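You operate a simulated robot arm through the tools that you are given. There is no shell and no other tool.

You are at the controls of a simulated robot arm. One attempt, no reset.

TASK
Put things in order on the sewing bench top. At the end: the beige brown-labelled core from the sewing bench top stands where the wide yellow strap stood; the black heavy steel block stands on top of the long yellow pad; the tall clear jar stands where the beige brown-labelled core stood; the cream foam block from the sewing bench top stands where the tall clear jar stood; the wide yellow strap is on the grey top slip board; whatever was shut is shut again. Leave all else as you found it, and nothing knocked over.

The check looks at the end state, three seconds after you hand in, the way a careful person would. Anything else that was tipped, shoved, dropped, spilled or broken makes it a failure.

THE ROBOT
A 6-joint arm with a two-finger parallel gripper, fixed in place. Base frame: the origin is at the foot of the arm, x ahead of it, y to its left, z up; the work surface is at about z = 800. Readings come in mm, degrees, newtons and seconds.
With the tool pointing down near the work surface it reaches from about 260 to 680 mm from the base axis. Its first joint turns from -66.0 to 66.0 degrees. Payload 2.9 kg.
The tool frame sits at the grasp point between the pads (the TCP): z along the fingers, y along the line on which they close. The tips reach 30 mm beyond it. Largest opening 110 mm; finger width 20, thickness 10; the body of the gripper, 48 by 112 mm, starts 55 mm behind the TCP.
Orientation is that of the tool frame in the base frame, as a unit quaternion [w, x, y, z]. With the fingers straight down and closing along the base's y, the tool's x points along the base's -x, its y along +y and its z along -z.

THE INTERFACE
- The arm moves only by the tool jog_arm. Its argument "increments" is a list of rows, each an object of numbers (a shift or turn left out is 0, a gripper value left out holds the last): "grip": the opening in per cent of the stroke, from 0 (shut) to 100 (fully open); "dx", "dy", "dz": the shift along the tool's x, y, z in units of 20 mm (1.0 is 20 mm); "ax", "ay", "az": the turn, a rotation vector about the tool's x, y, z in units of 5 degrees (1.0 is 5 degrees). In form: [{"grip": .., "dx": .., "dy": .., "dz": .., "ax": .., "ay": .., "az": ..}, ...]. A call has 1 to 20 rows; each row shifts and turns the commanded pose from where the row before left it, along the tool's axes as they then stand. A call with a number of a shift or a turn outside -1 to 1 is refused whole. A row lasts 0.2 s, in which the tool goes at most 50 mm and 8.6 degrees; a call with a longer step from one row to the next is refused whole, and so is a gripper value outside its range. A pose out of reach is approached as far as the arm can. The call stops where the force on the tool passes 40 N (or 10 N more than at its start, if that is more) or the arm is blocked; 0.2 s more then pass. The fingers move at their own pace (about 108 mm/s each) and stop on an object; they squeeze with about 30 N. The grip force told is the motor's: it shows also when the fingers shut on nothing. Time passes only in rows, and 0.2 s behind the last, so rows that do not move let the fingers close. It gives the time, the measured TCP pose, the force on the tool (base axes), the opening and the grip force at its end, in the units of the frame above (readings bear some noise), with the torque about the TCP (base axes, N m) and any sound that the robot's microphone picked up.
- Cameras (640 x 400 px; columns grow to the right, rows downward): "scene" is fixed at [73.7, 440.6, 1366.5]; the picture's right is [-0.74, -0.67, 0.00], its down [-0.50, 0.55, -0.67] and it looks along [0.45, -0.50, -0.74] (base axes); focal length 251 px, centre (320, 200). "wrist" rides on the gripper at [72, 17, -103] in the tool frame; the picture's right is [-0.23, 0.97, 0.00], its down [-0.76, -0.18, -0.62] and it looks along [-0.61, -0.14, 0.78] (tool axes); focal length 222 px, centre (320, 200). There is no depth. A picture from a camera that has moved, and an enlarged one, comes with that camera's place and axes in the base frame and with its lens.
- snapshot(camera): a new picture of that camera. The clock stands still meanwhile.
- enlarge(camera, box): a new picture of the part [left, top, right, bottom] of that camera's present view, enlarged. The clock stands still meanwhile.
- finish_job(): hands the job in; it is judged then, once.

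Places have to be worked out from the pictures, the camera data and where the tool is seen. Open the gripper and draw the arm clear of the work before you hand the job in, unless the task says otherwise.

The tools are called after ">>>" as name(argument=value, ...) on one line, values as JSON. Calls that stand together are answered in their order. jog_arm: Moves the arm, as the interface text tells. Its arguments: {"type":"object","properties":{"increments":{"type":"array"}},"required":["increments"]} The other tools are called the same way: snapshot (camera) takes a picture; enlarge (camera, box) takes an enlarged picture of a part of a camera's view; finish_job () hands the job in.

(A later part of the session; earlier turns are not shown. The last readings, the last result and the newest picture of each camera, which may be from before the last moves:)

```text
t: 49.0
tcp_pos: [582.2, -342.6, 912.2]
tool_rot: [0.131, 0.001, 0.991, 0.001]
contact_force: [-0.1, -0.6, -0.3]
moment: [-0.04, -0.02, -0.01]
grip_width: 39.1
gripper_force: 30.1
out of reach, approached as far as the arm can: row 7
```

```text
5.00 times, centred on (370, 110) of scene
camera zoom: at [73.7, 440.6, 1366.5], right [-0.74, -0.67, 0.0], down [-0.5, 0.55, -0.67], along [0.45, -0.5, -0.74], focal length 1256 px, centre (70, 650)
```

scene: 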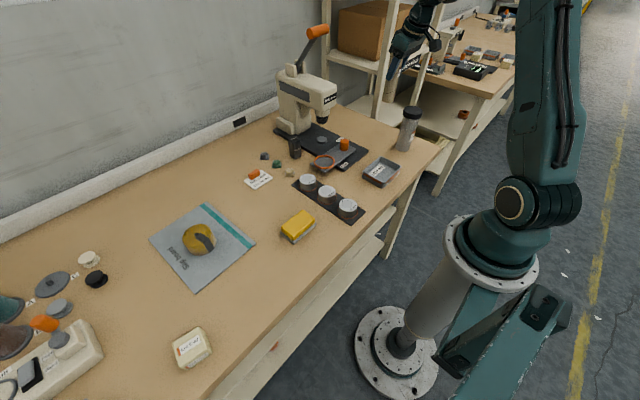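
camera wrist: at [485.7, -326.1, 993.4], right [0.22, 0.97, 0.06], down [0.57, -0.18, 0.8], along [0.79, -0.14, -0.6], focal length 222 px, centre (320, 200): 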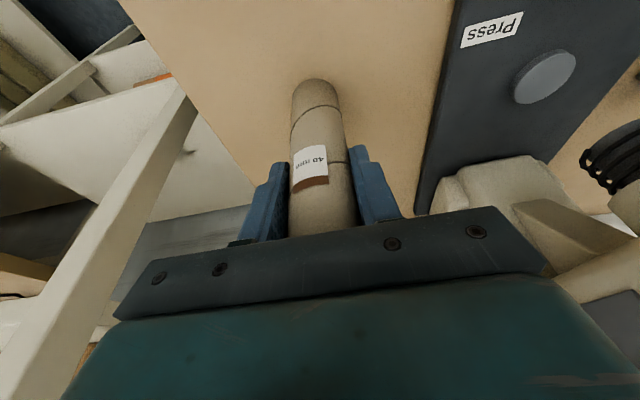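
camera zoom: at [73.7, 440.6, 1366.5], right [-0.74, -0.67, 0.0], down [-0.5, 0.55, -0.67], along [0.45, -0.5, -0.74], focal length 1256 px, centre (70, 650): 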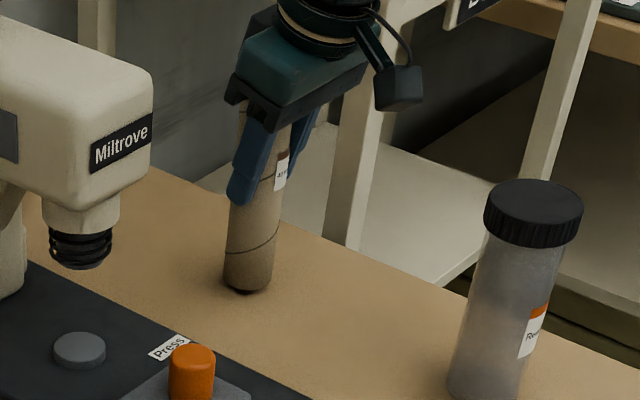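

It stopped about 6.7 mm short in x at the higher altitude; at this height I can correct. I shift to (588.6, -341.4).

>>> jog_arm(increments=[{"dx": -0.324, "dz": 0.087, "dy": 0.08}, {}])

>>> enlarge(camera="wrist", box=[200, 50, 440, 200])

```text
t: 49.6
tcp_pos: [590.1, -342.0, 912.7]
tool_rot: [0.131, 0.0, 0.991, 0.0]
contact_force: [0.3, 1.2, -0.4]
moment: [0.0, 0.0, 0.0]
grip_width: 38.8
gripper_force: 30.1
```

```text
2.67 times, centred on (320, 125) of wrist
camera zoom: at [492.9, -324.9, 994.2], right [0.22, 0.97, 0.06], down [0.57, -0.18, 0.8], along [0.79, -0.14, -0.6], focal length 592 px, centre (320, 400)
```

zoom: 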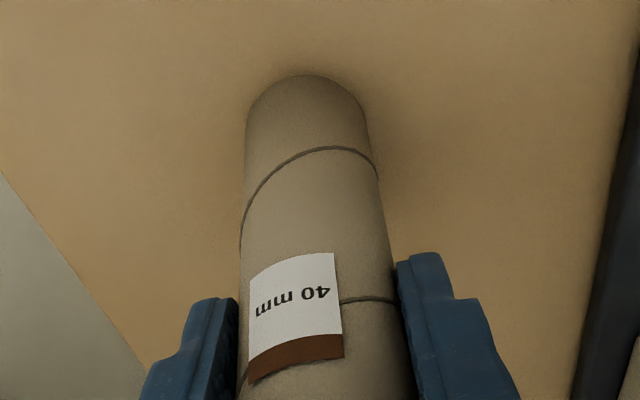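

Aligned. I lower in small steps watching for contact.

>>> jog_arm(increments=[{"dx": 0.039, "dz": 0.145}, {"dx": 0.013, "dz": 0.048}, {}])

>>> jog_arm(increments=[{"dx": 0.013, "dz": 0.048}, {}])

>>> jog_arm(increments=[{"dx": 0.013, "dz": 0.048}, {}])

>>> jog_arm(increments=[{"dx": 0.013, "dz": 0.048}, {}])

```text
t: 50.4
tcp_pos: [588.8, -342.1, 907.4]
tool_rot: [0.13, 0.0, 0.992, 0.0]
contact_force: [-0.2, 0.3, -0.2]
moment: [-0.02, 0.0, 0.01]
grip_width: 39.0
gripper_force: 30.5
```

```text
t: 51.0
tcp_pos: [589.3, -342.0, 907.6]
tool_rot: [0.131, 0.0, 0.991, 0.0]
contact_force: [-1.0, 0.2, -0.8]
moment: [0.02, 0.0, -0.05]
grip_width: 38.9
gripper_force: 29.8
```

```text
t: 51.6
tcp_pos: [590.3, -341.4, 905.8]
tool_rot: [0.131, 0.0, 0.991, 0.001]
contact_force: [0.2, 0.8, 0.4]
moment: [0.0, 0.04, 0.0]
grip_width: 38.8
gripper_force: 29.8
```

```text
t: 52.2
tcp_pos: [589.8, -341.6, 905.9]
tool_rot: [0.131, 0.0, 0.991, 0.0]
contact_force: [-0.2, -0.6, -0.1]
moment: [-0.02, 0.01, 0.04]
grip_width: 39.0
gripper_force: 29.6
```

No contact yet near z 905.5; I continue with 0.8 mm steps.

>>> jog_arm(increments=[{"dx": 0.01, "dz": 0.039}, {}])

>>> jog_arm(increments=[{"dx": 0.01, "dz": 0.039}, {}])

```text
t: 52.8
tcp_pos: [589.7, -341.1, 906.2]
tool_rot: [0.132, -0.001, 0.991, -0.001]
contact_force: [-1.5, 1.1, 6.9]
moment: [0.11, 0.25, 0.02]
grip_width: 38.9
gripper_force: 30.1
```

```text
t: 53.4
tcp_pos: [589.1, -341.1, 905.6]
tool_rot: [0.133, 0.0, 0.991, -0.001]
contact_force: [-4.6, 1.4, 15.9]
moment: [0.17, 0.41, 0.04]
grip_width: 38.9
gripper_force: 30.4
```

Contact established (16 N). I ease half of it off and open.

>>> jog_arm(increments=[{"dx": -0.01, "dz": -0.039}, {"grip": 42}, {"grip": 50}, {"grip": 70}, {"grip": 100}, {"grip": 100}])

>>> snapshot(camera="wrist")

>>> enlarge(camera="scene", box=[310, 70, 430, 150])

```text
t: 54.8
tcp_pos: [588.3, -342.7, 904.7]
tool_rot: [0.13, 0.0, 0.991, 0.0]
contact_force: [0.1, -0.5, -0.5]
moment: [0.02, -0.01, 0.02]
grip_width: 109.9
gripper_force: 0.0
```

```text
taken
camera wrist: at [492.6, -324.7, 985.8], right [0.22, 0.97, 0.06], down [0.57, -0.18, 0.8], along [0.79, -0.14, -0.6], focal length 222 px, centre (320, 200)
```

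wrist: 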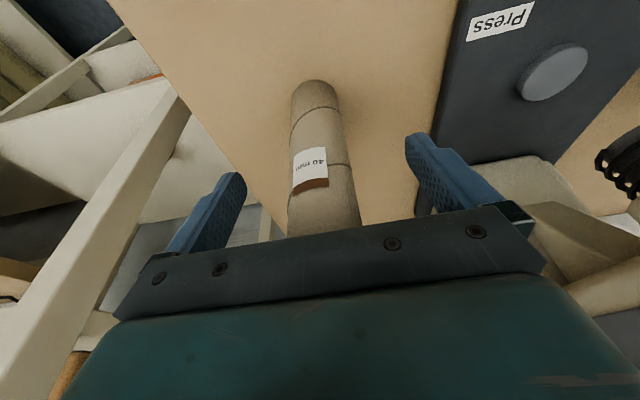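

```text
5.00 times, centred on (370, 110) of scene
camera zoom: at [73.7, 440.6, 1366.5], right [-0.74, -0.67, 0.0], down [-0.5, 0.55, -0.67], along [0.45, -0.5, -0.74], focal length 1256 px, centre (70, 650)
```

zoom: 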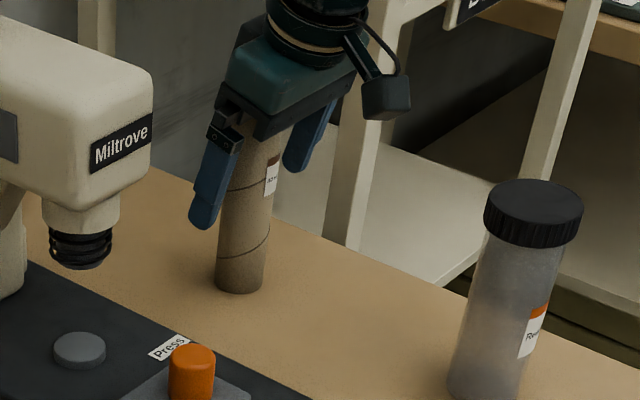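

The core stands upright at the strap's old place. I lift straight up off it, then retract towards the jar for a look.

>>> jog_arm(increments=[{"dx": -0.22, "dz": -0.82}, {"dx": -0.22, "dz": -0.82}, {"dx": -0.22, "dz": -0.82}, {"dx": -0.22, "dz": -0.82}, {"dx": -0.22, "dz": -0.82}, {"dx": -0.13, "dz": -0.483}])

>>> jog_arm(increments=[{"dx": 0.9, "dz": -0.4}, {"dx": 0.9, "dz": -0.4}, {"dx": 0.9, "dz": -0.4}, {"dx": 0.9, "dz": -0.4}, {"dx": 0.9, "dz": -0.4}, {"dx": 0.9, "dz": -0.4}, {"dx": 0.9, "dz": -0.25}, {"dx": 0.9, "dz": -0.25}, {"dx": 0.9, "dz": -0.25}, {"dx": 0.9, "dz": -0.25}])

>>> snapshot(camera="wrist")

>>> snapshot(camera="scene")

```text
t: 56.2
tcp_pos: [589.0, -341.5, 1001.3]
tool_rot: [0.13, 0.0, 0.992, 0.0]
contact_force: [0.0, 0.1, -0.5]
moment: [-0.02, 0.02, 0.01]
grip_width: 110.2
gripper_force: 0.0
```

```text
t: 58.4
tcp_pos: [397.7, -340.3, 1018.9]
tool_rot: [0.131, 0.0, 0.991, -0.001]
contact_force: [0.3, -0.4, -0.3]
moment: [-0.01, 0.02, 0.0]
grip_width: 109.8
gripper_force: 0.1
```

```text
taken
camera wrist: at [301.5, -324.8, 1100.1], right [0.22, 0.97, 0.06], down [0.57, -0.18, 0.8], along [0.79, -0.14, -0.6], focal length 222 px, centre (320, 200)
```

wrist: 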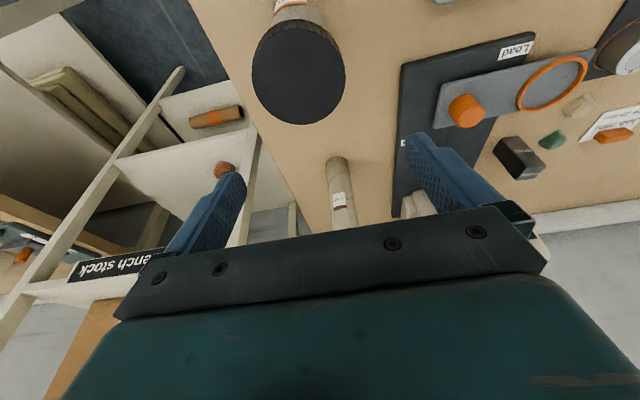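

```text
taken
```

scene: 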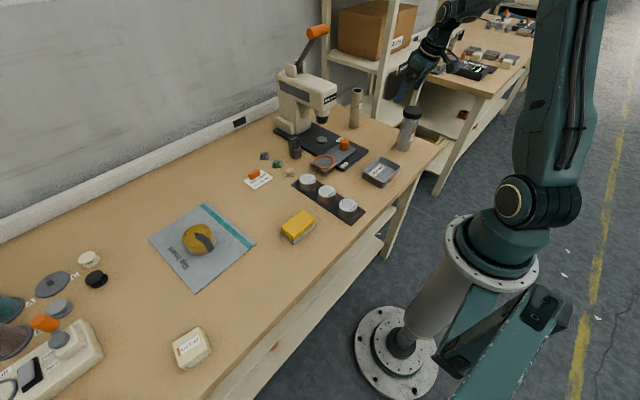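

I enlarge the jar in both views to measure it better.

>>> enlarge(camera="wrist", box=[220, 0, 380, 130])

>>> enlarge(camera="scene", box=[370, 90, 450, 165])

>>> enlarge(camera="scene", box=[320, 70, 400, 145])

```text
3.08 times, centred on (300, 65) of wrist
camera zoom: at [301.5, -324.8, 1100.1], right [0.22, 0.97, 0.06], down [0.57, -0.18, 0.8], along [0.79, -0.14, -0.6], focal length 684 px, centre (382, 615)
```

zoom: 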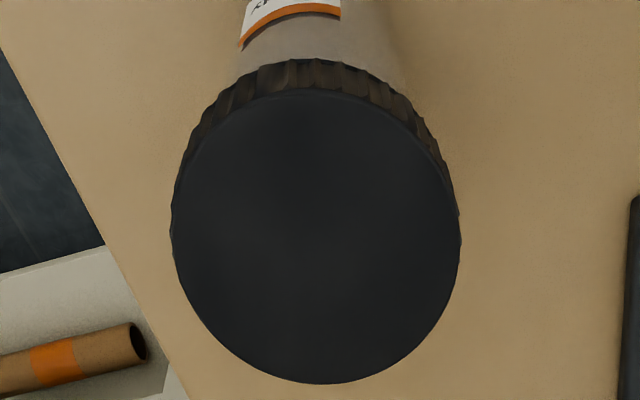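

```text
5.33 times, centred on (410, 128) of scene
camera zoom: at [73.7, 440.6, 1366.5], right [-0.74, -0.67, 0.0], down [-0.5, 0.55, -0.67], along [0.45, -0.5, -0.74], focal length 1340 px, centre (-160, 587)
```

zoom: 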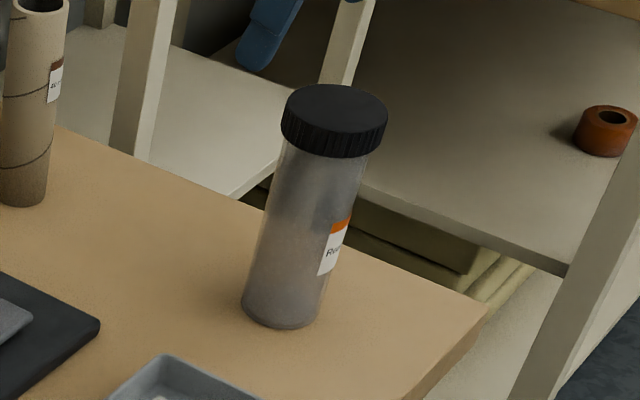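

```text
5.33 times, centred on (360, 108) of scene
camera zoom: at [73.7, 440.6, 1366.5], right [-0.74, -0.67, 0.0], down [-0.5, 0.55, -0.67], along [0.45, -0.5, -0.74], focal length 1340 px, centre (107, 693)
```

zoom: 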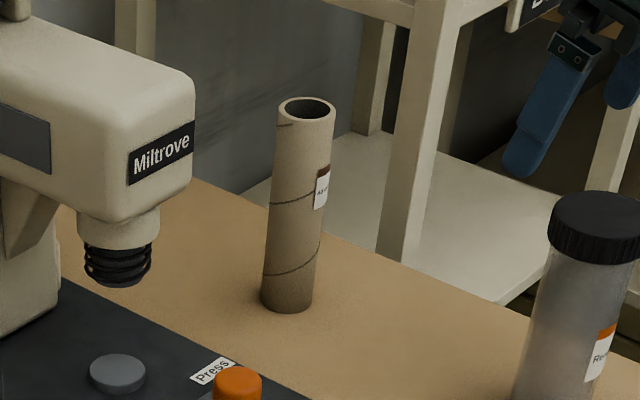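

The jar's axis is at about (370, -345), with the lid about 62 mm wide (top z about 947) and the body about 54 mm. I'd rather grip the body than the lid, so I back off inward and tilt to 45° so the fingers reach under the lid.

>>> jog_arm(increments=[{"dx": 0.87, "dz": -0.233, "dy": -0.04}, {"dx": 0.87, "dz": -0.233, "dy": -0.04}, {"dx": 0.87, "dz": -0.233, "dy": -0.04}, {"dx": 0.87, "dz": -0.233, "dy": -0.04}, {"dx": 0.87, "dz": -0.233, "dy": -0.04}, {"dx": 0.87, "dz": -0.233, "dy": -0.04}])

>>> jog_arm(increments=[{"ay": -1}, {"ay": -1}, {"ay": -1}, {"ay": -1}, {"ay": -1}, {"ay": -1}])

>>> snapshot(camera="wrist")

>>> snapshot(camera="scene")

```text
t: 59.8
tcp_pos: [290.1, -346.7, 1017.3]
tool_rot: [0.13, 0.0, 0.992, 0.0]
contact_force: [0.0, 0.4, -0.3]
moment: [0.03, 0.01, -0.02]
grip_width: 110.0
gripper_force: 0.2
```

```text
t: 61.2
tcp_pos: [343.6, -319.1, 1017.3]
tool_rot: [0.382, 0.001, 0.924, -0.001]
contact_force: [-0.9, -0.7, -0.6]
moment: [-0.02, -0.01, 0.03]
grip_width: 110.0
gripper_force: 0.1
out of reach, approached as far as the arm can: row 3, 4, 5, 6
```

```text
taken
camera wrist: at [219.7, -301.8, 1039.5], right [0.16, 0.97, 0.16], down [0.1, -0.18, 0.98], along [0.98, -0.14, -0.12], focal length 222 px, centre (320, 200)
```

wrist: 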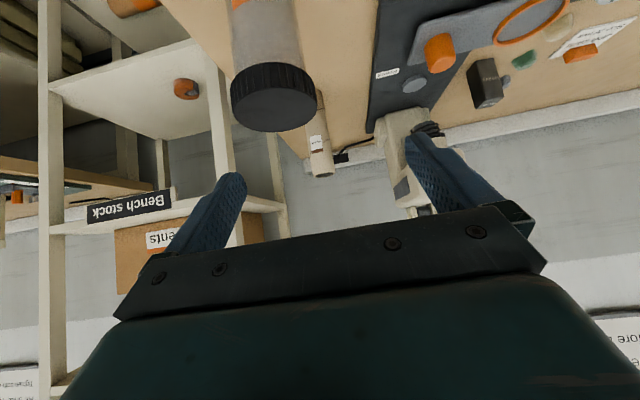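

```text
taken
```

scene: 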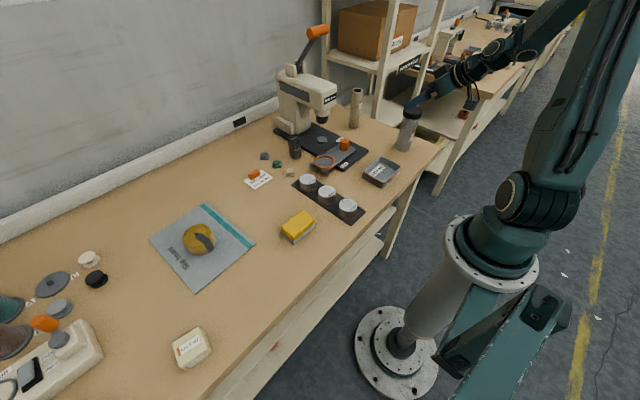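

The first joint hit its limit because the tilt was not radial. I turn the tool about the vertical by -43° so the 45° tilt points radially, then draw inward for standoff.

>>> jog_arm(increments=[{"ax": 0.676, "az": 0.676}, {"ax": 0.676, "az": 0.676}, {"ax": 0.676, "az": 0.676}, {"ax": 0.676, "az": 0.676}, {"ax": 0.676, "az": 0.676}, {"ax": 0.676, "az": 0.676}, {"ax": 0.676, "az": 0.676}, {"ax": 0.676, "az": 0.676}, {"ax": 0.676, "az": 0.676}, {"dx": 0.58, "dz": -0.58}, {"dx": 0.58, "dz": -0.58}, {"dx": 0.58, "dz": -0.58}])

>>> snapshot(camera="wrist")

>>> snapshot(camera="scene")

```text
t: 63.8
tcp_pos: [308.1, -284.6, 1017.2]
tool_rot: [0.356, 0.338, 0.86, -0.139]
contact_force: [-0.4, 0.8, 0.0]
moment: [-0.01, -0.01, 0.02]
grip_width: 110.1
gripper_force: 0.0
```

```text
taken
camera wrist: at [228.0, -188.3, 1039.5], right [0.78, 0.6, 0.16], down [-0.05, -0.2, 0.98], along [0.62, -0.77, -0.12], focal length 222 px, centre (320, 200)
```

wrist: 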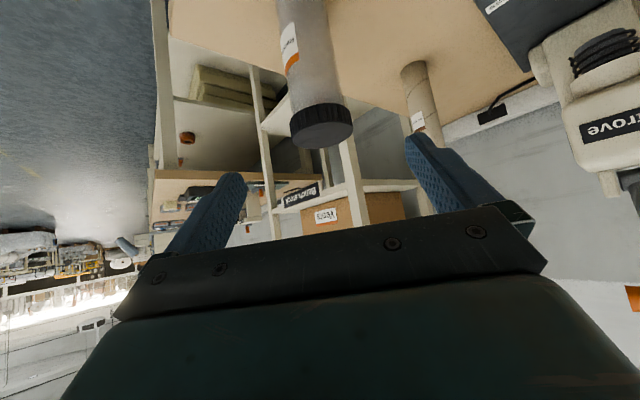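

```text
taken
```

scene: 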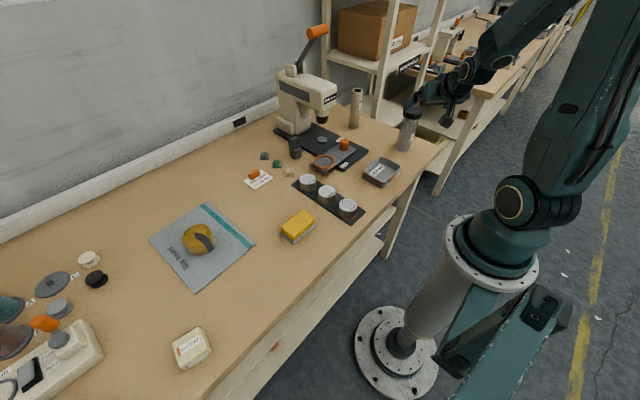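

The tilt is now radial (azimuth -43°). I enlarge the jar in this view to refine its axis before approaching.

>>> enlarge(camera="wrist", box=[220, 0, 460, 160])

```text
2.50 times, centred on (340, 80) of wrist
camera zoom: at [228.0, -188.3, 1039.5], right [0.78, 0.6, 0.16], down [-0.05, -0.2, 0.98], along [0.62, -0.77, -0.12], focal length 555 px, centre (270, 500)
```

zoom: 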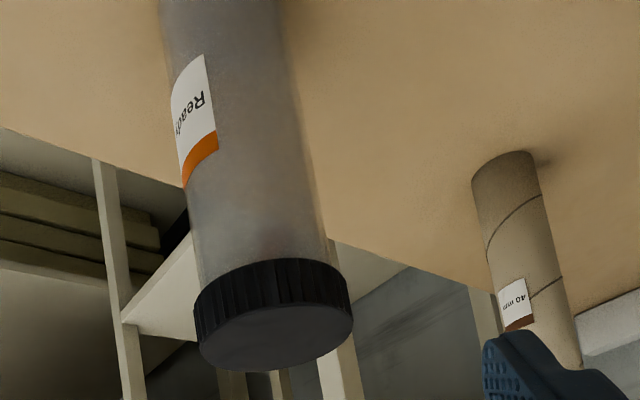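

The jar axis resolves to (372, -345), lid top z 947. I drop to a standoff along the tool axis before advancing.

>>> jog_arm(increments=[{"dx": 0.628, "dz": 0.663, "dy": -0.05}, {"dx": 0.628, "dz": 0.663}, {"dx": 0.628, "dz": 0.663}, {"dx": 0.628, "dz": 0.663}])

>>> snapshot(camera="wrist")

>>> enlarge(camera="scene", box=[350, 60, 510, 180])

```text
t: 64.8
tcp_pos: [307.9, -287.5, 943.2]
tool_rot: [0.356, 0.339, 0.859, -0.14]
contact_force: [0.2, 0.5, 0.3]
moment: [0.03, -0.01, 0.02]
grip_width: 110.0
gripper_force: 0.0
```

```text
taken
camera wrist: at [228.9, -190.8, 966.2], right [0.78, 0.6, 0.16], down [-0.05, -0.2, 0.98], along [0.62, -0.77, -0.12], focal length 222 px, centre (320, 200)
```

wrist: 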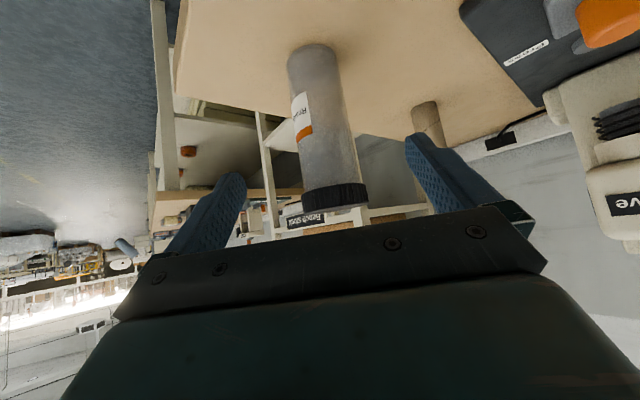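

```text
3.33 times, centred on (430, 120) of scene
camera zoom: at [73.7, 440.6, 1366.5], right [-0.74, -0.67, 0.0], down [-0.5, 0.55, -0.67], along [0.45, -0.5, -0.74], focal length 837 px, centre (-47, 467)
```

zoom: 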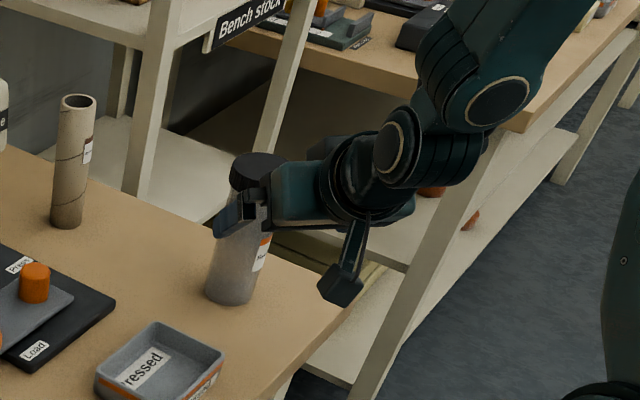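

The jar is centred within about 1 mm between the fingers. I advance along the tool axis towards it, stopping short to check.

>>> jog_arm(increments=[{"dz": 0.9, "dy": 0.05}, {"dz": 0.9}, {"dz": 0.9}, {"dz": 0.9}])

>>> snapshot(camera="wrist")

>>> enlarge(camera="scene", box=[350, 60, 510, 180])

```text
t: 65.8
tcp_pos: [345.6, -322.8, 893.3]
tool_rot: [0.356, 0.339, 0.859, -0.141]
contact_force: [0.2, -0.4, -0.2]
moment: [-0.01, -0.03, 0.0]
grip_width: 110.3
gripper_force: 0.0
```

```text
taken
camera wrist: at [267.2, -225.1, 915.6], right [0.78, 0.6, 0.16], down [-0.05, -0.2, 0.98], along [0.62, -0.77, -0.12], focal length 222 px, centre (320, 200)
```

wrist: 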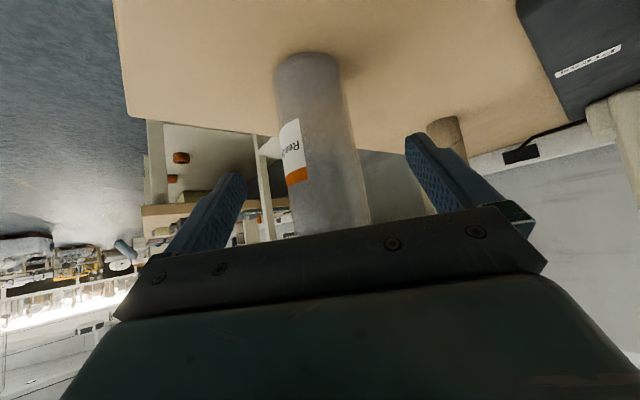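

```text
3.33 times, centred on (430, 120) of scene
camera zoom: at [73.7, 440.6, 1366.5], right [-0.74, -0.67, 0.0], down [-0.5, 0.55, -0.67], along [0.45, -0.5, -0.74], focal length 837 px, centre (-47, 467)
```

zoom: 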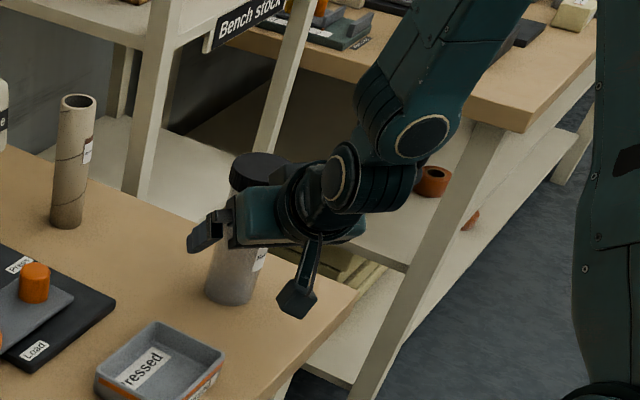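

Alignment holds: the jar axis sits about 34 mm ahead radially, offset under 1 mm. I advance the last 24 mm and close on the body.

>>> jog_arm(increments=[{"dz": 0.6, "dy": 0.03}, {"dz": 0.6}, {}])

>>> enlarge(camera="scene", box=[370, 90, 450, 165])

>>> snapshot(camera="wrist")

```text
t: 66.6
tcp_pos: [360.0, -333.0, 875.4]
tool_rot: [0.355, 0.338, 0.86, -0.14]
contact_force: [0.0, -0.4, 0.5]
moment: [0.01, -0.03, -0.03]
grip_width: 109.9
gripper_force: 0.0
```

```text
5.33 times, centred on (410, 128) of scene
camera zoom: at [73.7, 440.6, 1366.5], right [-0.74, -0.67, 0.0], down [-0.5, 0.55, -0.67], along [0.45, -0.5, -0.74], focal length 1340 px, centre (-160, 587)
```

zoom: 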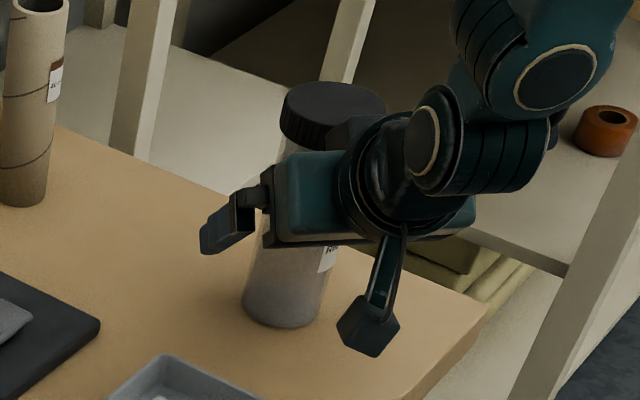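

```text
taken
camera wrist: at [279.9, -235.6, 898.1], right [0.78, 0.6, 0.16], down [-0.05, -0.2, 0.98], along [0.62, -0.77, -0.12], focal length 222 px, centre (320, 200)
```

wrist: 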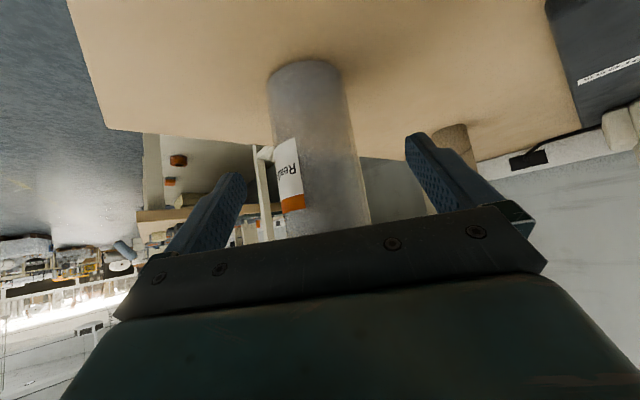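

The lid looks very close to the gripper body; I check for contact with tighter enlargements.

>>> enlarge(camera="scene", box=[390, 98, 430, 128])

>>> enlarge(camera="wrist", box=[220, 40, 440, 250])

```text
13.33 times, centred on (410, 113) of scene
camera zoom: at [73.7, 440.6, 1366.5], right [-0.74, -0.67, 0.0], down [-0.5, 0.55, -0.67], along [0.45, -0.5, -0.74], focal length 3349 px, centre (-880, 1360)
```

zoom: 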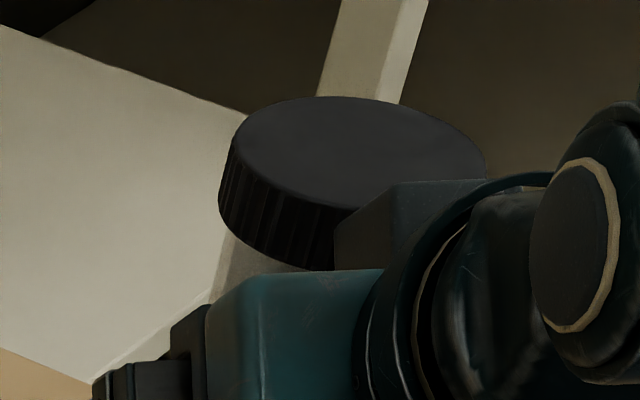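

```text
1.90 times, centred on (330, 145) of wrist
camera zoom: at [279.9, -235.6, 898.1], right [0.78, 0.6, 0.16], down [-0.05, -0.2, 0.98], along [0.62, -0.77, -0.12], focal length 423 px, centre (301, 305)
```

zoom: 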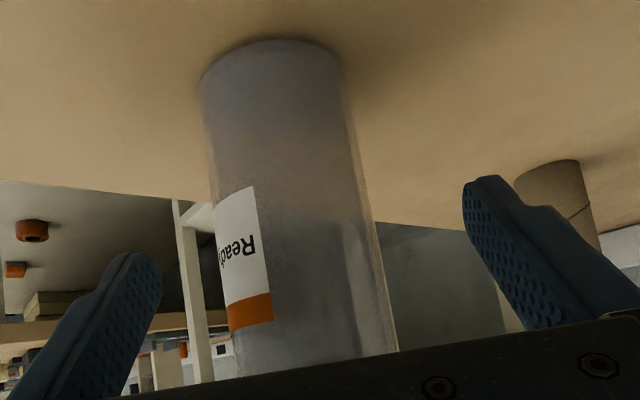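

A housing on the far side of the gripper is close to the lid. I back off 5 mm and compare the same view, to see whether the jar was being leaned on.

>>> jog_arm(increments=[{"dz": -0.25}, {}])

>>> enlarge(camera="scene", box=[390, 98, 430, 128])

>>> enlarge(camera="wrist", box=[220, 40, 440, 250])

```text
t: 67.2
tcp_pos: [357.1, -329.2, 879.5]
tool_rot: [0.356, 0.338, 0.86, -0.14]
contact_force: [-0.5, -0.7, 0.0]
moment: [0.0, 0.02, 0.0]
grip_width: 110.0
gripper_force: 0.1
```

```text
13.33 times, centred on (410, 113) of scene
camera zoom: at [73.7, 440.6, 1366.5], right [-0.74, -0.67, 0.0], down [-0.5, 0.55, -0.67], along [0.45, -0.5, -0.74], focal length 3349 px, centre (-880, 1360)
```

zoom: 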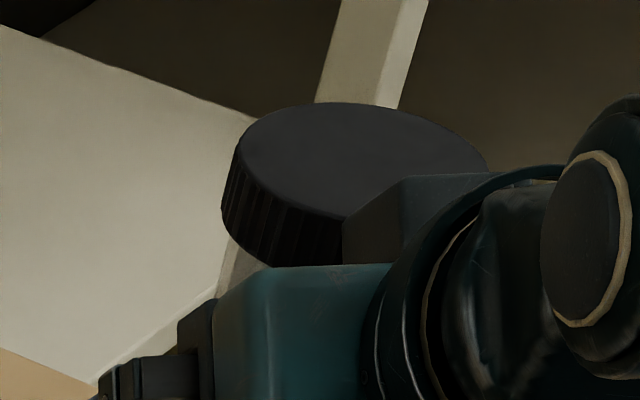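

```text
1.90 times, centred on (330, 145) of wrist
camera zoom: at [277.4, -233.0, 901.6], right [0.78, 0.6, 0.16], down [-0.05, -0.2, 0.98], along [0.62, -0.77, -0.12], focal length 423 px, centre (301, 305)
```

zoom: 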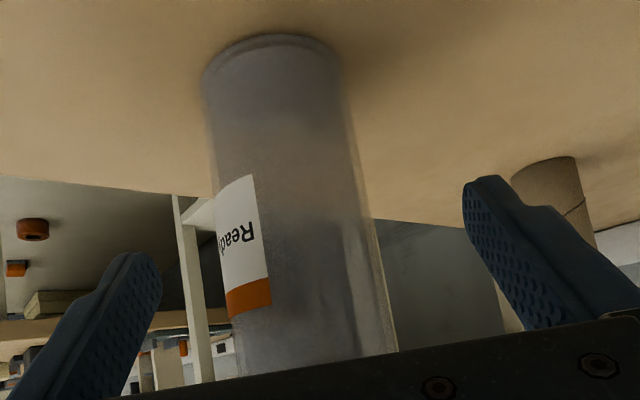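

The lid settled back as I retreated, so the housing was pushing it. I back off another 15 mm and check whether it is fully upright.

>>> jog_arm(increments=[{"dz": -0.4}, {"dz": -0.4}, {}])

>>> enlarge(camera="scene", box=[390, 98, 430, 128])

>>> enlarge(camera="wrist", box=[220, 40, 440, 250])

>>> enlarge(camera="scene", box=[370, 90, 450, 165])

```text
t: 68.0
tcp_pos: [348.1, -322.8, 891.2]
tool_rot: [0.356, 0.339, 0.859, -0.141]
contact_force: [1.2, 0.0, 0.0]
moment: [0.0, 0.0, 0.01]
grip_width: 109.8
gripper_force: 0.1
```

```text
13.33 times, centred on (410, 113) of scene
camera zoom: at [73.7, 440.6, 1366.5], right [-0.74, -0.67, 0.0], down [-0.5, 0.55, -0.67], along [0.45, -0.5, -0.74], focal length 3349 px, centre (-880, 1360)
```

zoom: 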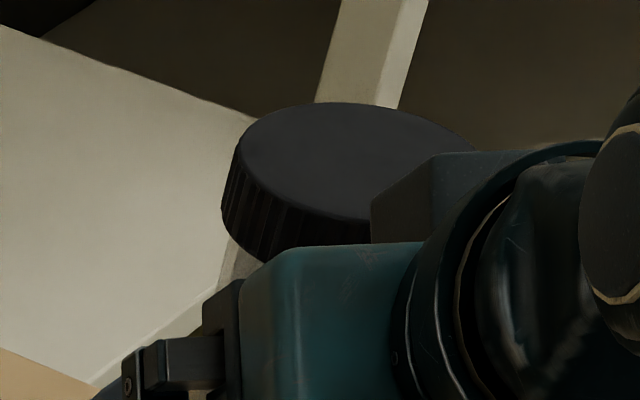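

```text
1.90 times, centred on (330, 145) of wrist
camera zoom: at [269.3, -225.4, 913.1], right [0.78, 0.6, 0.16], down [-0.05, -0.2, 0.98], along [0.62, -0.77, -0.12], focal length 423 px, centre (301, 305)
```

zoom: 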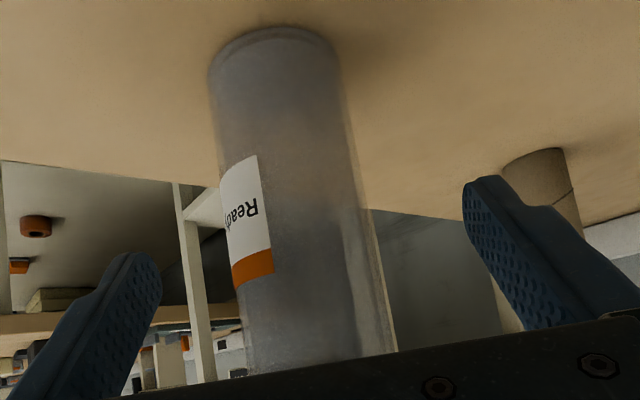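

```text
5.33 times, centred on (410, 128) of scene
camera zoom: at [73.7, 440.6, 1366.5], right [-0.74, -0.67, 0.0], down [-0.5, 0.55, -0.67], along [0.45, -0.5, -0.74], focal length 1340 px, centre (-160, 587)
```

zoom: 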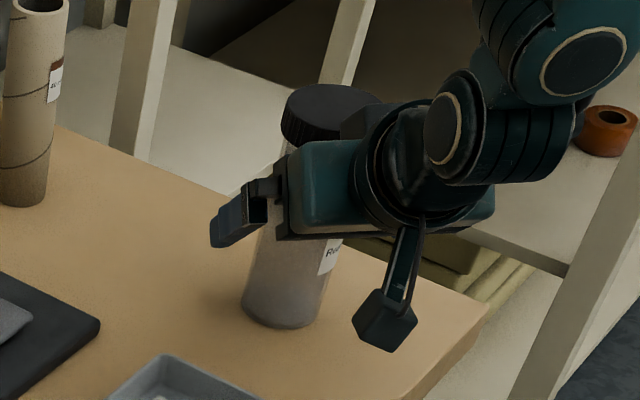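

The jar is upright and at its original place again. I increase the tilt to 55° so the housing clears the lid, still keeping back from the jar.

>>> jog_arm(increments=[{"dz": -0.5}, {"ay": -1}, {"ay": -1}, {}])

>>> enlarge(camera="scene", box=[370, 90, 450, 165])

>>> snapshot(camera="wrist")

```text
t: 69.0
tcp_pos: [342.8, -317.6, 899.3]
tool_rot: [0.429, 0.326, 0.825, -0.17]
contact_force: [-0.6, -0.2, -0.2]
moment: [-0.02, -0.02, 0.01]
grip_width: 109.9
gripper_force: 0.0
```

```text
5.33 times, centred on (410, 128) of scene
camera zoom: at [73.7, 440.6, 1366.5], right [-0.74, -0.67, 0.0], down [-0.5, 0.55, -0.67], along [0.45, -0.5, -0.74], focal length 1340 px, centre (-160, 587)
```

zoom: 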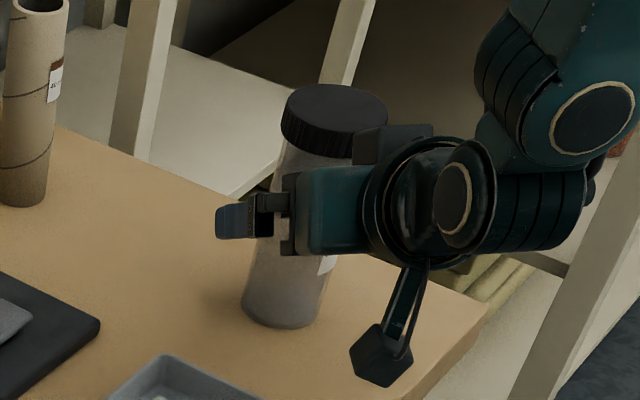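

```text
taken
camera wrist: at [262.5, -219.0, 898.1], right [0.76, 0.62, 0.19], down [-0.18, -0.08, 0.98], along [0.63, -0.78, 0.05], focal length 222 px, centre (320, 200)
```

wrist: 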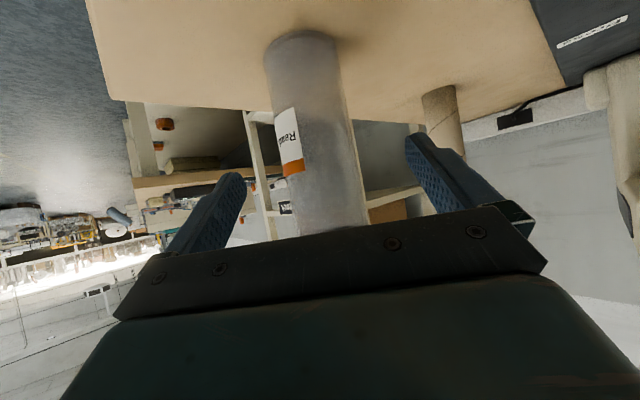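

The jar's position is confirmed at (371.4, -344.1). I move in to the grasp pose with about 10 mm lid clearance and check.

>>> jog_arm(increments=[{"dx": 0.17, "dz": 0.586}, {"dx": 0.17, "dz": 0.586}, {"dx": 0.17, "dz": 0.586}, {}])

>>> enlarge(camera="scene", box=[390, 98, 430, 128])

>>> enlarge(camera="wrist", box=[220, 0, 440, 250])

```text
t: 70.0
tcp_pos: [358.5, -333.1, 868.5]
tool_rot: [0.429, 0.325, 0.825, -0.169]
contact_force: [0.2, 0.0, 0.7]
moment: [0.0, 0.0, -0.01]
grip_width: 110.0
gripper_force: 0.0
```

```text
13.33 times, centred on (410, 113) of scene
camera zoom: at [73.7, 440.6, 1366.5], right [-0.74, -0.67, 0.0], down [-0.5, 0.55, -0.67], along [0.45, -0.5, -0.74], focal length 3349 px, centre (-880, 1360)
```

zoom: 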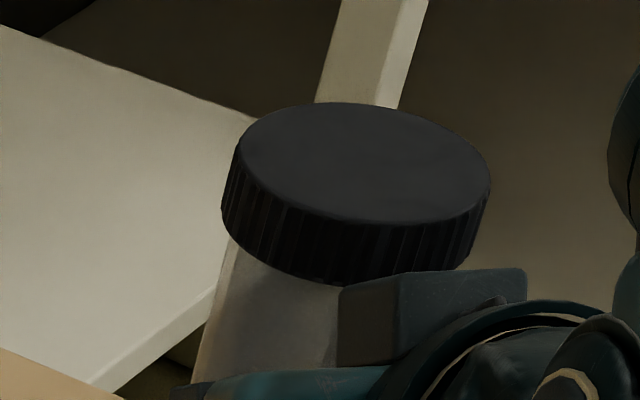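

```text
1.60 times, centred on (330, 125) of wrist
camera zoom: at [278.9, -234.5, 869.5], right [0.76, 0.62, 0.19], down [-0.18, -0.08, 0.98], along [0.63, -0.78, 0.05], focal length 355 px, centre (304, 320)
```

zoom: 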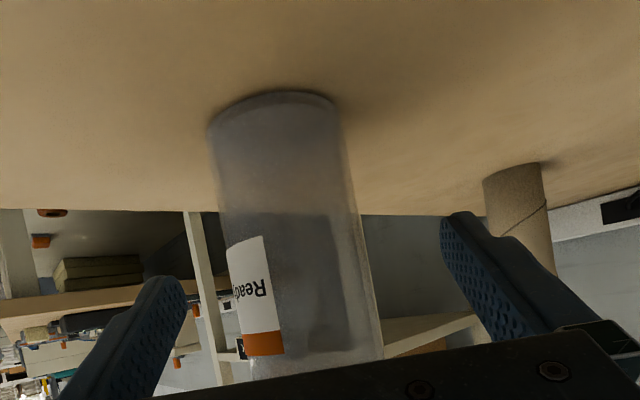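

The lid hasn't moved and the pads straddle the body. I close on the jar body.

>>> jog_arm(increments=[{"grip": 70}, {"grip": 55}, {"grip": 40}, {"grip": 40}, {"grip": 40}, {"grip": 40}])

>>> enlarge(camera="scene", box=[370, 90, 450, 165])

>>> enlarge(camera="wrist", box=[220, 0, 440, 250])

```text
t: 71.4
tcp_pos: [358.3, -333.6, 870.2]
tool_rot: [0.429, 0.325, 0.825, -0.169]
contact_force: [-0.5, -0.4, -0.4]
moment: [0.01, 0.04, 0.0]
grip_width: 51.8
gripper_force: 29.6
```

```text
5.33 times, centred on (410, 128) of scene
camera zoom: at [73.7, 440.6, 1366.5], right [-0.74, -0.67, 0.0], down [-0.5, 0.55, -0.67], along [0.45, -0.5, -0.74], focal length 1340 px, centre (-160, 587)
```

zoom: 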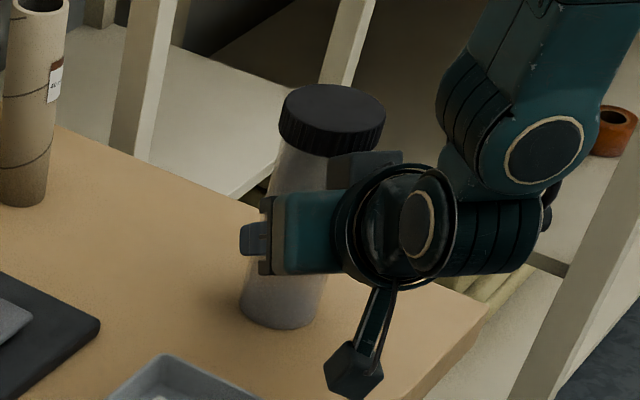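

```text
1.60 times, centred on (330, 125) of wrist
camera zoom: at [278.7, -234.3, 869.5], right [0.76, 0.62, 0.19], down [-0.17, -0.08, 0.98], along [0.63, -0.78, 0.05], focal length 355 px, centre (304, 320)
```

zoom: 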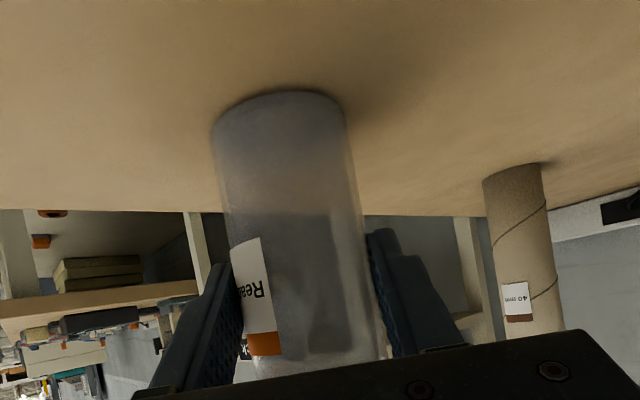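

Held at 51.8 mm on the body. I lift gently and check that the jar stays upright.

>>> jog_arm(increments=[{"dx": -0.2, "dz": -0.14}, {"dx": -0.4, "dz": -0.28}, {"dx": -0.6, "dz": -0.42}, {}])

>>> enlarge(camera="scene", box=[370, 80, 450, 155])

>>> snapshot(camera="wrist")

```text
t: 72.4
tcp_pos: [358.5, -331.8, 898.0]
tool_rot: [0.43, 0.324, 0.826, -0.168]
contact_force: [-0.4, 0.0, -1.4]
moment: [0.03, 0.01, -0.01]
grip_width: 52.0
gripper_force: 29.9
```

```text
5.33 times, centred on (410, 118) of scene
camera zoom: at [73.7, 440.6, 1366.5], right [-0.74, -0.67, 0.0], down [-0.5, 0.55, -0.67], along [0.45, -0.5, -0.74], focal length 1340 px, centre (-160, 640)
```

zoom: 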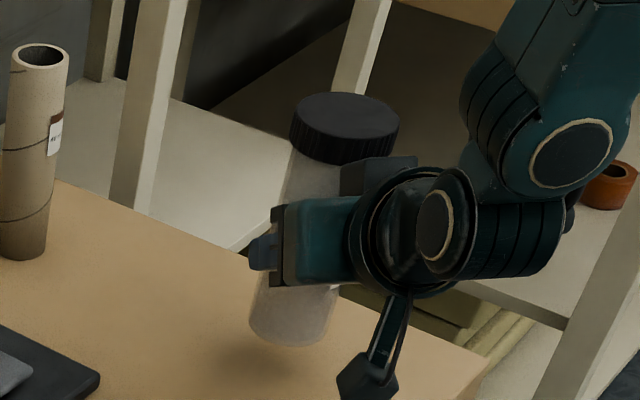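

```text
taken
camera wrist: at [279.1, -234.3, 898.9], right [0.76, 0.62, 0.19], down [-0.17, -0.08, 0.98], along [0.63, -0.78, 0.05], focal length 222 px, centre (320, 200)
```

wrist: 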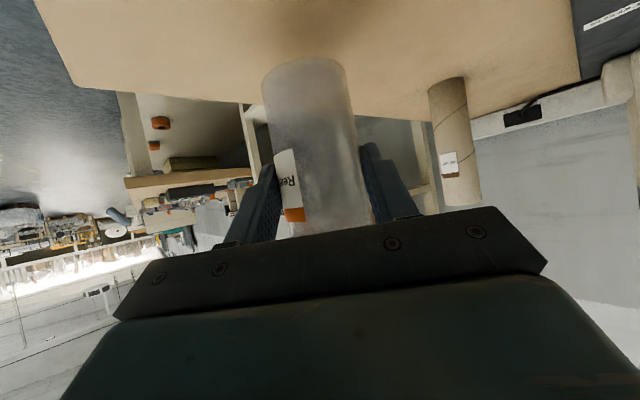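

The jar hangs steady. I raise it further and swing it around the base in an arc, turning the tool with it.

>>> jog_arm(increments=[{"dx": -0.819, "dz": -0.574}, {"dx": -0.819, "dz": -0.574}, {"dx": -0.819, "dz": -0.574}, {"dx": -0.819, "dz": -0.574}, {"dx": -0.819, "dz": -0.574}, {"dy": 0.98, "ax": -0.3866, "az": -0.2709}, {"dy": 0.98, "ax": -0.3866, "az": -0.2709}, {"dy": 0.98, "ax": -0.3866, "az": -0.2709}, {"dy": 0.98, "ax": -0.3866, "az": -0.2709}, {"dy": 0.98, "ax": -0.3866, "az": -0.2709}, {"dy": 0.98, "ax": -0.3866, "az": -0.2709}, {"dy": 0.98, "ax": -0.3866, "az": -0.2709}, {"dy": 0.98, "ax": -0.3866, "az": -0.2709}])

>>> snapshot(camera="wrist")

>>> snapshot(camera="scene")

```text
t: 75.2
tcp_pos: [448.8, -204.1, 997.9]
tool_rot: [0.451, 0.186, 0.868, -0.097]
contact_force: [-0.5, 0.1, -1.2]
moment: [-0.03, 0.03, 0.0]
grip_width: 51.7
gripper_force: 29.9
```

```text
taken
camera wrist: at [341.2, -138.0, 998.8], right [0.52, 0.84, 0.19], down [-0.14, -0.13, 0.98], along [0.84, -0.53, 0.05], focal length 222 px, centre (320, 200)
```

wrist: 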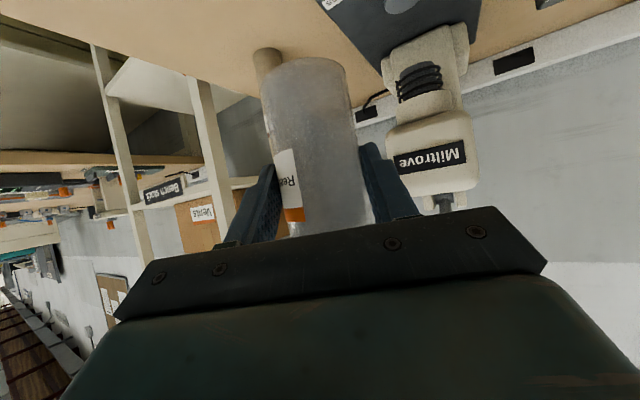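

```text
taken
```

scene: 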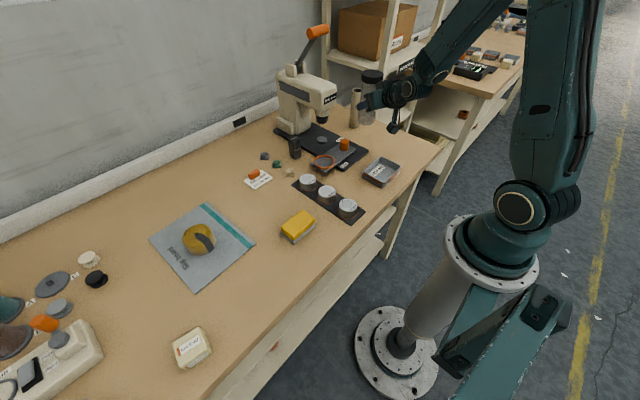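

All clear of the press. I continue the arc.

>>> jog_arm(increments=[{"dy": 0.98, "dx": 0.0144, "dz": -0.02, "ax": -0.3866, "az": -0.2709}, {"dy": 0.98, "dx": 0.0144, "dz": -0.02, "ax": -0.3866, "az": -0.2709}, {"dy": 0.98, "dx": 0.0144, "dz": -0.02, "ax": -0.3866, "az": -0.2709}, {"dy": 0.98, "dx": 0.0144, "dz": -0.02, "ax": -0.3866, "az": -0.2709}, {"dy": 0.98, "dx": 0.0144, "dz": -0.02, "ax": -0.3866, "az": -0.2709}, {"dy": 0.98, "dx": 0.0144, "dz": -0.02, "ax": -0.3866, "az": -0.2709}, {"dy": 0.98, "dx": 0.0144, "dz": -0.02, "ax": -0.3866, "az": -0.2709}, {"dy": 0.98, "dx": 0.0144, "dz": -0.02, "ax": -0.3866, "az": -0.2709}, {"dy": 0.98, "dx": 0.0144, "dz": -0.02, "ax": -0.3866, "az": -0.2709}, {"dy": 0.98, "dx": 0.0144, "dz": -0.02, "ax": -0.3866, "az": -0.2709}, {"dy": 0.98, "dx": 0.0144, "dz": -0.02, "ax": -0.3866, "az": -0.2709}, {"dy": 0.98, "dx": 0.0144, "dz": -0.02, "ax": -0.3866, "az": -0.2709}, {"dy": 0.98, "dx": 0.0144, "dz": -0.02, "ax": -0.3866, "az": -0.2709}, {"dy": 0.98, "dx": 0.0144, "dz": -0.02, "ax": -0.3866, "az": -0.2709}, {"dy": 0.98, "dx": 0.0144, "dz": -0.02, "ax": -0.3866, "az": -0.2709}])

>>> snapshot(camera="scene")

>>> jog_arm(increments=[{"dy": 0.98, "dx": 0.0144, "dz": -0.02, "ax": -0.3866, "az": -0.2709}, {"dy": 0.98, "dx": 0.0144, "dz": -0.02, "ax": -0.3866, "az": -0.2709}, {"dy": 0.98, "dx": 0.0144, "dz": -0.02, "ax": -0.3866, "az": -0.2709}, {"dy": 0.98, "dx": 0.0144, "dz": -0.02, "ax": -0.3866, "az": -0.2709}, {"dy": 0.98, "dx": 0.0144, "dz": -0.02, "ax": -0.3866, "az": -0.2709}, {"dy": 0.98, "dx": 0.0144, "dz": -0.02, "ax": -0.3866, "az": -0.2709}, {"dy": 0.98, "dx": 0.0144, "dz": -0.02, "ax": -0.3866, "az": -0.2709}, {"dy": 0.98, "dx": 0.0144, "dz": -0.02, "ax": -0.3866, "az": -0.2709}, {"dy": 0.98, "dx": 0.0144, "dz": -0.02, "ax": -0.3866, "az": -0.2709}, {"dy": 0.98, "dx": 0.0144, "dz": -0.02, "ax": -0.3866, "az": -0.2709}, {"dy": 0.98, "dx": 0.0144, "dz": -0.02, "ax": -0.3866, "az": -0.2709}, {"dy": 0.98, "dx": 0.0144, "dz": -0.02, "ax": -0.3866, "az": -0.2709}])

>>> snapshot(camera="wrist")

>>> snapshot(camera="scene")

```text
t: 78.4
tcp_pos: [480.4, 83.7, 999.1]
tool_rot: [0.459, -0.087, 0.883, 0.045]
contact_force: [-0.7, 0.1, -1.4]
moment: [-0.02, 0.01, 0.0]
grip_width: 51.4
gripper_force: 30.0
```

```text
taken
```

scene: 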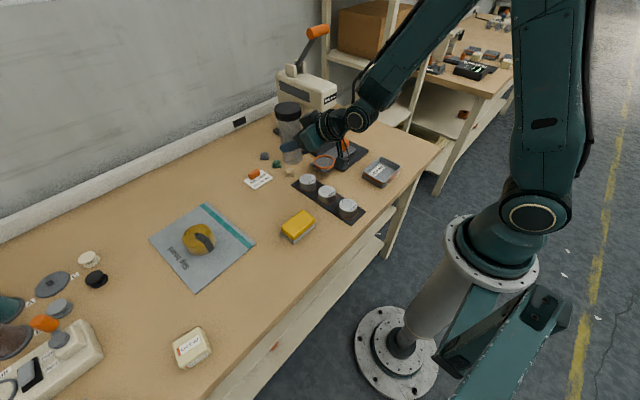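

```text
t: 81.0
tcp_pos: [379.7, 293.7, 997.9]
tool_rot: [0.435, -0.299, 0.835, 0.155]
contact_force: [-0.2, 0.0, -1.1]
moment: [-0.02, -0.01, -0.01]
grip_width: 51.6
gripper_force: 30.3
```

```text
taken
camera wrist: at [271.1, 225.7, 998.2], right [-0.52, 0.83, 0.19], down [0.06, -0.18, 0.98], along [0.85, 0.52, 0.05], focal length 222 px, centre (320, 200)
```

wrist: 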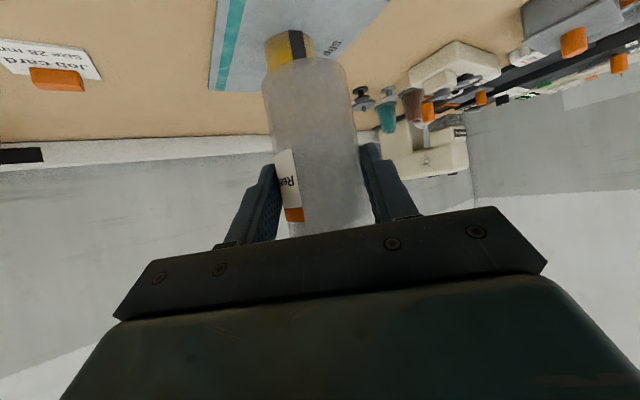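

```text
taken
```

scene: 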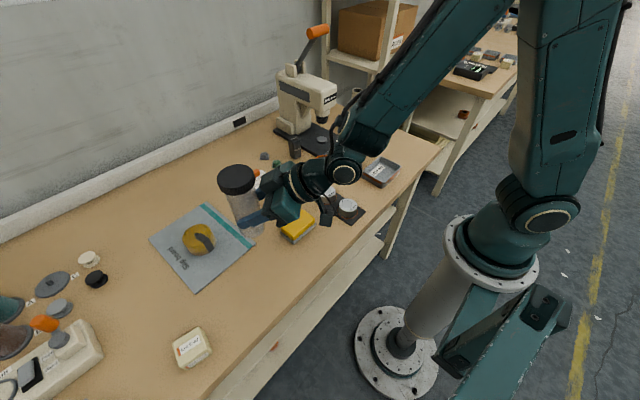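

The jar arrived near the core's old place, still upright. I shift it over (350, 340) and lower to about 8 mm above the bench.

>>> jog_arm(increments=[{"dy": 0.91, "dx": 0.106, "dz": -0.152}, {"dy": 0.91, "dx": 0.106, "dz": -0.152}, {"dy": 0.91, "dx": 0.106, "dz": -0.152}, {"dx": 0.819, "dz": 0.574}, {"dx": 0.819, "dz": 0.574}, {"dx": 0.819, "dz": 0.574}, {"dx": 0.819, "dz": 0.574}, {"dx": 0.819, "dz": 0.574}, {"dx": 0.819, "dz": 0.574}, {}])

>>> snapshot(camera="wrist")

>>> enlarge(camera="scene", box=[180, 180, 340, 300])

```text
t: 83.2
tcp_pos: [336.1, 328.2, 878.9]
tool_rot: [0.435, -0.3, 0.835, 0.156]
contact_force: [0.3, 0.1, -2.0]
moment: [0.01, -0.01, 0.01]
grip_width: 51.6
gripper_force: 29.8
```

```text
taken
camera wrist: at [228.7, 261.8, 879.1], right [-0.52, 0.83, 0.19], down [0.06, -0.18, 0.98], along [0.85, 0.52, 0.05], focal length 222 px, centre (320, 200)
```

wrist: 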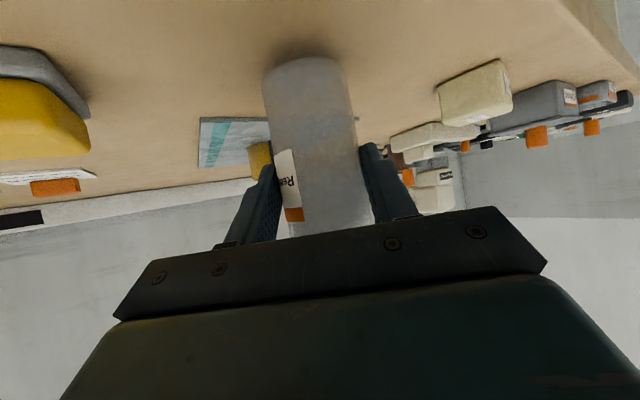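

```text
3.33 times, centred on (260, 240) of scene
camera zoom: at [73.7, 440.7, 1366.5], right [-0.74, -0.67, 0.0], down [-0.5, 0.55, -0.67], along [0.45, -0.5, -0.74], focal length 837 px, centre (520, 67)
```

zoom: 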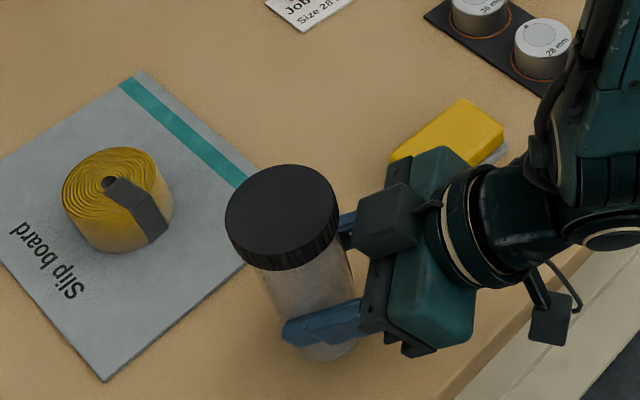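

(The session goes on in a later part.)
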